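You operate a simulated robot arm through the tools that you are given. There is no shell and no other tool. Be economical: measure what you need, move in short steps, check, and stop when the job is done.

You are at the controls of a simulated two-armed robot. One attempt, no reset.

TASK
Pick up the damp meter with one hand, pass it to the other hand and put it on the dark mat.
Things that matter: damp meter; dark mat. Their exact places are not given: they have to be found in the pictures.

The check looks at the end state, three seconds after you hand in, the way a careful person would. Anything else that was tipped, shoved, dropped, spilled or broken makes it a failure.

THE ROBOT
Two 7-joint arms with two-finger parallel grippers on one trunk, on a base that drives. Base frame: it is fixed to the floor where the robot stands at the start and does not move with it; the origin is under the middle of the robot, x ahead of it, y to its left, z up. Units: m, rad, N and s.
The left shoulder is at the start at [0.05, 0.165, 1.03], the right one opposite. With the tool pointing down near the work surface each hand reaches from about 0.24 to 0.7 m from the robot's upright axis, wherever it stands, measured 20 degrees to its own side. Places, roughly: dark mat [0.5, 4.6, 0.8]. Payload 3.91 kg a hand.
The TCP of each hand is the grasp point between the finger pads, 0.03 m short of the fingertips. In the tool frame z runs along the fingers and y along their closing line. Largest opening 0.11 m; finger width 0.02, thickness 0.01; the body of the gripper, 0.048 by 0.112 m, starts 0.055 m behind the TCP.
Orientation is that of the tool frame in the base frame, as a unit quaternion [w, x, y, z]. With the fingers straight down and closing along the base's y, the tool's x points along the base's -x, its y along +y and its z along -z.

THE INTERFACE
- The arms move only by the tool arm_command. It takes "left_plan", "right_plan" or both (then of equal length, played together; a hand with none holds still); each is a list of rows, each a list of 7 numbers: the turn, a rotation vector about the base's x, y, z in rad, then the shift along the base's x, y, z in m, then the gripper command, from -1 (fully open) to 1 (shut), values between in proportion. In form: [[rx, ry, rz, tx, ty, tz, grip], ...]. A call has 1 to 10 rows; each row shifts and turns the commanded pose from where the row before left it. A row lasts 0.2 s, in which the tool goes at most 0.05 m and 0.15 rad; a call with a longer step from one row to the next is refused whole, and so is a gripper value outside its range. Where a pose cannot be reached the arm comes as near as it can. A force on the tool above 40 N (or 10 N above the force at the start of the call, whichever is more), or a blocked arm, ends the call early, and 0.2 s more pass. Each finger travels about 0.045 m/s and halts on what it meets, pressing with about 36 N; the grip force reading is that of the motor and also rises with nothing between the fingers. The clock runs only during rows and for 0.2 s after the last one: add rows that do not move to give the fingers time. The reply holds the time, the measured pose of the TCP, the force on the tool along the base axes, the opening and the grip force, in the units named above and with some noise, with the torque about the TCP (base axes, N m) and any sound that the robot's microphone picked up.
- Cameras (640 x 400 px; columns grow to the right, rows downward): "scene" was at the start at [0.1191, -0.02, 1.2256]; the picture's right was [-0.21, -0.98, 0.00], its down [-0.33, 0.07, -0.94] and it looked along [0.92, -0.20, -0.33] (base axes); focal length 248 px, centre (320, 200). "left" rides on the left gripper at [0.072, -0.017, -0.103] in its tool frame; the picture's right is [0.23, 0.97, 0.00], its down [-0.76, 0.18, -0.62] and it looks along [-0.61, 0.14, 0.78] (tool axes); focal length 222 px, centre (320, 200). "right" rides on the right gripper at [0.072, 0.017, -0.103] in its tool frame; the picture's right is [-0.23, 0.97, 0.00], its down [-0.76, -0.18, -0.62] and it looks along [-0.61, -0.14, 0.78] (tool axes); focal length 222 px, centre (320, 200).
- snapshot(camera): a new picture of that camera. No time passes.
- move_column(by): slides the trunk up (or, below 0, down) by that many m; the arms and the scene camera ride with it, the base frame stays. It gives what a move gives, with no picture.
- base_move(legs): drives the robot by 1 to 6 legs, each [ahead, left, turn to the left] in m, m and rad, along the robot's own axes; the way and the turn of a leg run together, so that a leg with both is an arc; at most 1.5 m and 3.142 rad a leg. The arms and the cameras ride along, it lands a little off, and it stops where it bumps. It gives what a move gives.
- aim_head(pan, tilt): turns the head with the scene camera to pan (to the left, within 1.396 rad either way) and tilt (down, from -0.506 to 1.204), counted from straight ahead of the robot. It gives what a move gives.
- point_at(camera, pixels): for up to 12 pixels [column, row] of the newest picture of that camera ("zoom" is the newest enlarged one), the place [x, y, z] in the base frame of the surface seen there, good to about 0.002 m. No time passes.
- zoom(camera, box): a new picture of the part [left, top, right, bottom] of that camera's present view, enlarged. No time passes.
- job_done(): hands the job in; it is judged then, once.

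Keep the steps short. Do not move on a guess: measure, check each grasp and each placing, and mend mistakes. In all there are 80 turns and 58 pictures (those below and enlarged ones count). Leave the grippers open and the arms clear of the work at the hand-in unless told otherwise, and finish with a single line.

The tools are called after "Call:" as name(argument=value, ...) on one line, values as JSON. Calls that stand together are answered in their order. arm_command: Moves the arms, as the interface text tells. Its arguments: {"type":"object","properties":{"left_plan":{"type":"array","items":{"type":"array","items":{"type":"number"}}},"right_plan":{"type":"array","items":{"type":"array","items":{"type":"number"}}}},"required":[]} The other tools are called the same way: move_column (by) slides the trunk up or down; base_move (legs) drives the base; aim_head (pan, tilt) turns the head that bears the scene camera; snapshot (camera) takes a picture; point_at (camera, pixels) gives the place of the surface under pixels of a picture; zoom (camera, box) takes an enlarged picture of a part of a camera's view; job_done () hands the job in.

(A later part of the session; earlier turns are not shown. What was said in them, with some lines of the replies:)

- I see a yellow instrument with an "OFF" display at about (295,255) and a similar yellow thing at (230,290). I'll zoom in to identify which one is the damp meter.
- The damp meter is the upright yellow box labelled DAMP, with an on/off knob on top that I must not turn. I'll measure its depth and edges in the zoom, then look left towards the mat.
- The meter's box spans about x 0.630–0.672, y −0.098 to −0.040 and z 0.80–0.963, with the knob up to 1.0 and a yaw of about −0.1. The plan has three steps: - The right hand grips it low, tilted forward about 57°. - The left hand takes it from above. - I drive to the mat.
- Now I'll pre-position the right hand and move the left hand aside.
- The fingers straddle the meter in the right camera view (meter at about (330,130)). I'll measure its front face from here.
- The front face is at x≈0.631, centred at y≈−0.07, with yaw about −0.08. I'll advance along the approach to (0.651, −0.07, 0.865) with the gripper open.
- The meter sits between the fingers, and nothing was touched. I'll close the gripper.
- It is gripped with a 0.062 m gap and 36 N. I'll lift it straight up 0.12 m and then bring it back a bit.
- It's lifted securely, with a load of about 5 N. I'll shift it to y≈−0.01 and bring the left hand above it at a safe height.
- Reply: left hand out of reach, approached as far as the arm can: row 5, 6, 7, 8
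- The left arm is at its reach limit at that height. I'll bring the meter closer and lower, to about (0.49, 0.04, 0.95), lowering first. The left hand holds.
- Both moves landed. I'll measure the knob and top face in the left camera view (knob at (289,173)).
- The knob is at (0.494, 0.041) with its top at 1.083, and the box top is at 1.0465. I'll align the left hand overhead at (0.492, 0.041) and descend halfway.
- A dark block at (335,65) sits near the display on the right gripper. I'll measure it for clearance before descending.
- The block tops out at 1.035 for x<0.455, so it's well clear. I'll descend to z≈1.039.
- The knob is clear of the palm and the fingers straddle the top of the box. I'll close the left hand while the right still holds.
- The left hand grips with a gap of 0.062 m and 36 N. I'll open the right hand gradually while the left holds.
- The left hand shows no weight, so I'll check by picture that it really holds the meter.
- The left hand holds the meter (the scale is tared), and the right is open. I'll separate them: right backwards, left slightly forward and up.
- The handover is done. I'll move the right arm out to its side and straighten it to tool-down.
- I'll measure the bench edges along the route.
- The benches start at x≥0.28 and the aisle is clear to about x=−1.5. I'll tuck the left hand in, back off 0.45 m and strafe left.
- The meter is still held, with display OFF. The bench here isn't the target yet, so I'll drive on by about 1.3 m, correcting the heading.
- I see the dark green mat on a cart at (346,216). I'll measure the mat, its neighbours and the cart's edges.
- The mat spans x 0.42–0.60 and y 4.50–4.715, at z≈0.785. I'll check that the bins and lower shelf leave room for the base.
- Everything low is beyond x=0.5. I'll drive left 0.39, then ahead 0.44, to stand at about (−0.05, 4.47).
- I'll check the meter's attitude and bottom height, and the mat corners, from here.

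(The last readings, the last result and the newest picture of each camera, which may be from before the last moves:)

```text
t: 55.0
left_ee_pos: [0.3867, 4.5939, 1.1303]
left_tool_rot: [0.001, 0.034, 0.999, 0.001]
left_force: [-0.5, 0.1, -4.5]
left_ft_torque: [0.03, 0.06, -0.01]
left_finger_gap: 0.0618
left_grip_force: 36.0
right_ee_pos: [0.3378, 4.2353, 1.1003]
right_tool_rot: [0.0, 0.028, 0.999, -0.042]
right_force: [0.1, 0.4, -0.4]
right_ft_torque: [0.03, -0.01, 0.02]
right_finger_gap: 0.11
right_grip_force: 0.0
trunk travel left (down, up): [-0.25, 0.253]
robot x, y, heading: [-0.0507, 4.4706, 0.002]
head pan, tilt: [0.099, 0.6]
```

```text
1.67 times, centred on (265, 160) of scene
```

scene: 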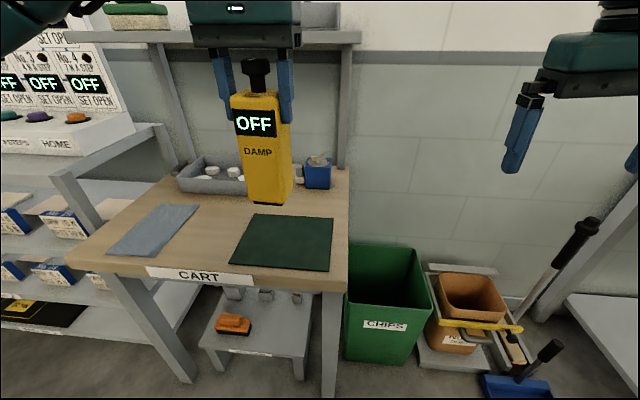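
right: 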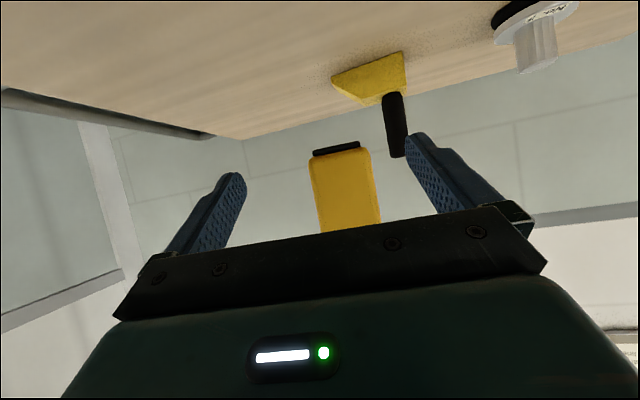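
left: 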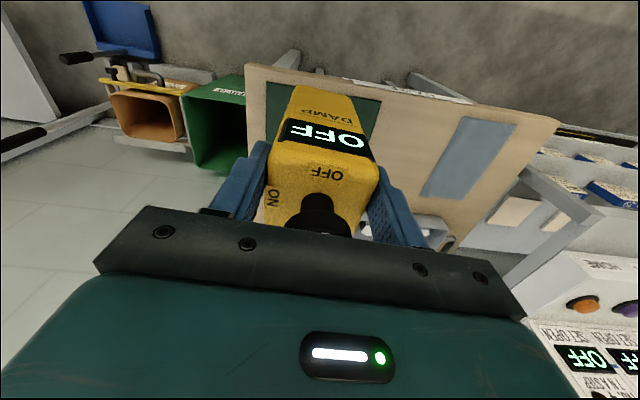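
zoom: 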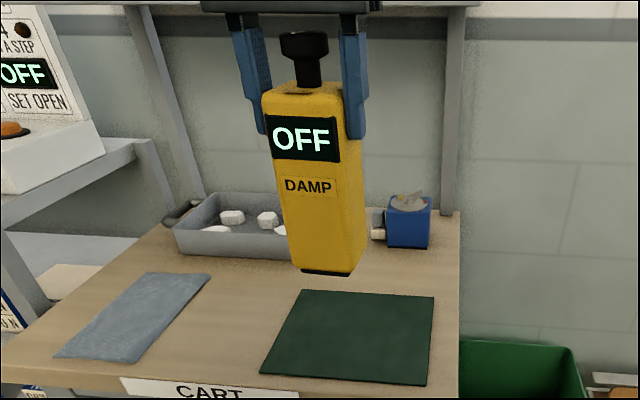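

The meter is upright, with its bottom at about TCP −0.156, so contact is expected at TCP z≈0.94. I'll move over the mat centre (0.497, 4.604) and lower to about 1.5 cm above it.

Call:
arm_command(left_plan=[[0, 0, 0, 0.037, 0.003, 0, 1], [0, 0, 0, 0.037, 0.004, 0, 1], [0, 0, 0, 0.037, 0.003, 0, 1], [0, 0, 0, 0, 0, -0.035, 1], [0, 0, 0, 0, 0, -0.035, 1], [0, 0, 0, 0, 0, -0.035, 1], [0, 0, 0, 0, 0, -0.035, 1], [0, 0, 0, 0, 0, -0.02, 1], [0, 0, 0, 0, 0, -0.012, 1], [0, 0, 0, 0, 0, 0, 1]])

Call:
zoom(camera="scene", box=[180, 80, 380, 280])

```text
t: 57.2
left_ee_pos: [0.4971, 4.6044, 0.9589]
left_tool_rot: [-0.001, 0.034, 0.999, 0.001]
left_force: [0.5, 0.2, -4.1]
left_ft_torque: [-0.02, 0.06, -0.04]
left_finger_gap: 0.0619
left_grip_force: 35.6
right_ee_pos: [0.3378, 4.2349, 1.0992]
right_tool_rot: [0.0, 0.027, 0.999, -0.042]
right_force: [-1.0, -0.5, -0.3]
right_ft_torque: [-0.01, 0.02, -0.02]
right_finger_gap: 0.11
right_grip_force: 0.2
trunk travel left (down, up): [-0.25, 0.253]
robot x, y, heading: [-0.0529, 4.4716, 0.004]
head pan, tilt: [0.099, 0.6]
```

```text
2.00 times, centred on (280, 180) of scene
```

zoom: 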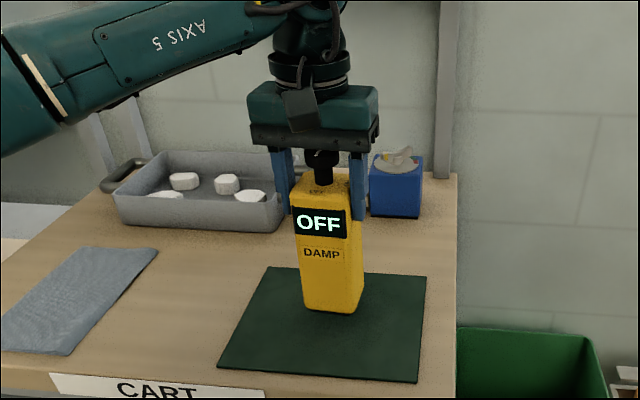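

It is centred over the mat and about 1.8 cm above. I'll lower in small steps, watching the force.

Call:
arm_command(left_plan=[[0, 0, 0, 0, 0, -0.006, 1], [0, 0, 0, 0, 0, -0.006, 1], [0, 0, 0, 0, 0, -0.004, 1], [0, 0, 0, 0, 0, 0, 1]])

```text
t: 58.2
left_ee_pos: [0.4972, 4.6044, 0.9411]
left_tool_rot: [0.0, 0.034, 0.999, 0.0]
left_force: [-0.4, -0.1, -4.5]
left_ft_torque: [0.03, 0.02, 0.0]
left_finger_gap: 0.0617
left_grip_force: 35.8
right_ee_pos: [0.3367, 4.2344, 1.0998]
right_tool_rot: [-0.001, 0.027, 0.999, -0.042]
right_force: [0.0, -0.2, -0.7]
right_ft_torque: [0.01, -0.01, -0.01]
right_finger_gap: 0.1101
right_grip_force: 0.0
trunk travel left (down, up): [-0.25, 0.253]
robot x, y, heading: [-0.0495, 4.4721, -0.001]
head pan, tilt: [0.099, 0.6]
```

No contact yet (still −4.5 N). I'll lower in 1 mm steps.

Call:
arm_command(left_plan=[[0, 0, 0, 0, 0, -0.001, 1], [0, 0, 0, 0, 0, -0.001, 1], [0, 0, 0, 0, 0, 0, 1]])

```text
t: 59.0
left_ee_pos: [0.4966, 4.6025, 0.9409]
left_tool_rot: [0.0, 0.033, 0.999, 0.0]
left_force: [0.2, -1.0, -5.2]
left_ft_torque: [-0.01, 0.05, 0.0]
left_finger_gap: 0.0616
left_grip_force: 36.1
right_ee_pos: [0.3378, 4.2338, 1.0995]
right_tool_rot: [0.0, 0.027, 0.999, -0.042]
right_force: [0.1, -0.9, 0.0]
right_ft_torque: [-0.02, 0.04, -0.04]
right_finger_gap: 0.1101
right_grip_force: 0.0
trunk travel left (down, up): [-0.25, 0.253]
robot x, y, heading: [-0.0543, 4.4777, -0.001]
head pan, tilt: [0.099, 0.6]
```

Call:
arm_command(left_plan=[[0, 0, 0, 0, 0, -0.001, 1], [0, 0, 0, 0, 0, -0.001, 1], [0, 0, 0, 0, 0, 0, 1]])

Call:
zoom(camera="scene", box=[240, 190, 330, 260])

```text
t: 59.9
left_ee_pos: [0.4972, 4.6047, 0.9399]
left_tool_rot: [0.001, 0.034, 0.999, 0.0]
left_force: [-1.2, 0.3, 4.5]
left_ft_torque: [0.15, -0.02, 0.0]
left_finger_gap: 0.0618
left_grip_force: 35.8
right_ee_pos: [0.3357, 4.2339, 1.0999]
right_tool_rot: [0.0, 0.027, 0.999, -0.042]
right_force: [0.8, 0.4, 0.0]
right_ft_torque: [0.03, 0.0, 0.0]
right_finger_gap: 0.1099
right_grip_force: 0.1
trunk travel left (down, up): [-0.25, 0.253]
robot x, y, heading: [-0.0563, 4.472, 0.005]
head pan, tilt: [0.099, 0.6]
```

```text
5.71 times, centred on (285, 225) of scene
```

zoom: 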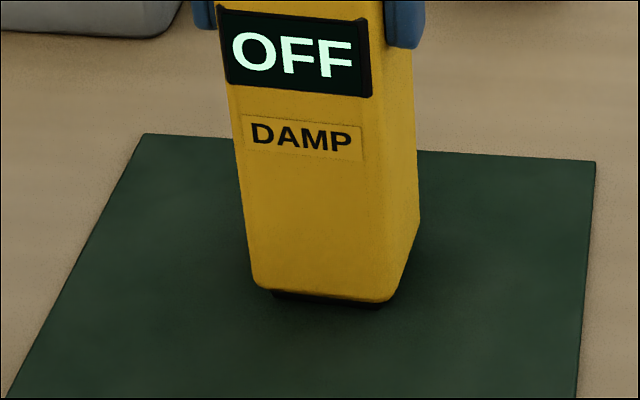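

Contact: the force flipped to +4.5 N and the meter rests on the mat. I'll open the left hand gradually.

Call:
arm_command(left_plan=[[0, 0, 0, 0, 0, 0, 0.1], [0, 0, 0, 0, 0, 0, 0], [0, 0, 0, 0, 0, 0, -0.2], [0, 0, 0, 0, 0, 0, -0.5], [0, 0, 0, 0, 0, 0, -0.8], [0, 0, 0, 0, 0, 0, -1], [0, 0, 0, 0, 0, 0, -1], [0, 0, 0, 0, 0, 0, -1]])

Call:
snapshot(camera="left")

```text
t: 61.6
left_ee_pos: [0.4972, 4.6035, 0.939]
left_tool_rot: [0.0, 0.034, 0.999, 0.001]
left_force: [0.0, -0.2, 0.3]
left_ft_torque: [-0.01, -0.01, -0.01]
left_finger_gap: 0.1099
left_grip_force: 0.1
right_ee_pos: [0.338, 4.2347, 1.1]
right_tool_rot: [0.0, 0.028, 0.999, -0.04]
right_force: [0.3, -0.2, 0.6]
right_ft_torque: [-0.02, 0.02, -0.03]
right_finger_gap: 0.1101
right_grip_force: 0.1
trunk travel left (down, up): [-0.25, 0.253]
robot x, y, heading: [-0.0542, 4.4763, 0.002]
head pan, tilt: [0.099, 0.6]
```

```text
24 pictures are left
```

left: 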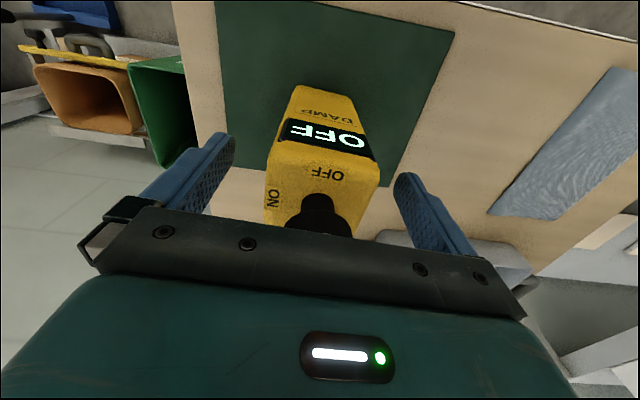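

The hand is open and the meter stands free between the fingers. I'll raise the left hand straight up, then pull it back.

Call:
arm_command(left_plan=[[0, 0, 0, 0, 0, 0.02, -1], [0, 0, 0, 0, 0, 0.03, -1], [0, 0, 0, 0, 0, 0.04, -1], [0, 0, 0, 0, 0, 0.04, -1], [0, 0, 0, 0, 0, 0.04, -1], [0, 0, 0, -0.04, 0.02, 0.02, -1], [0, 0, 0, -0.04, 0.02, 0, -1], [0, 0, 0, -0.03, 0.02, 0, -1], [0, 0, 0, 0, 0, 0, -1]])

Call:
snapshot(camera="scene")

Call:
zoom(camera="scene", box=[180, 100, 380, 280])

```text
t: 63.6
left_ee_pos: [0.3861, 4.6642, 1.1292]
left_tool_rot: [0.0, 0.034, 0.999, 0.0]
left_force: [0.2, -0.4, -0.3]
left_ft_torque: [-0.02, -0.01, -0.02]
left_finger_gap: 0.11
left_grip_force: 0.0
right_ee_pos: [0.3375, 4.2336, 1.1004]
right_tool_rot: [0.0, 0.027, 0.999, -0.042]
right_force: [-0.2, 0.3, -0.2]
right_ft_torque: [0.0, 0.0, 0.03]
right_finger_gap: 0.1098
right_grip_force: 0.2
trunk travel left (down, up): [-0.25, 0.253]
robot x, y, heading: [-0.0497, 4.4727, -0.0]
head pan, tilt: [0.099, 0.6]
```

```text
23 pictures are left
```

scene: 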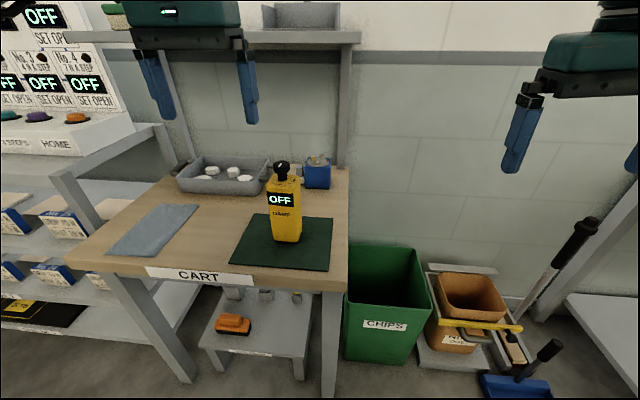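

```text
2.22 times, centred on (280, 190) of scene
```

zoom: 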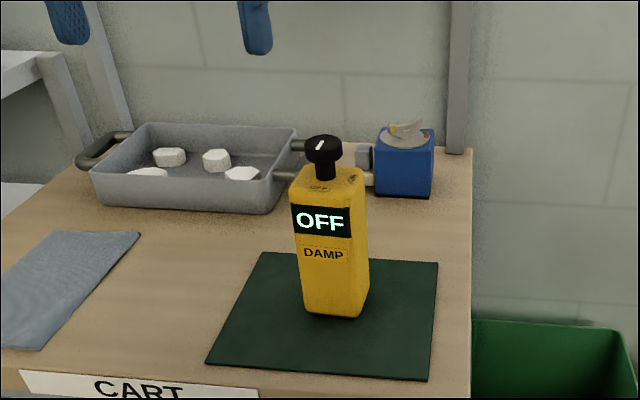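

The meter stands upright on the dark mat with display OFF. Nothing else was disturbed, both grippers are open and the arms are clear, so I'll hand in.

Call:
job_done()

```text
The job is handed in.
```

The right hand picked up the damp meter and passed it to the left, which put it on the dark mat; it stands upright and still switched off.
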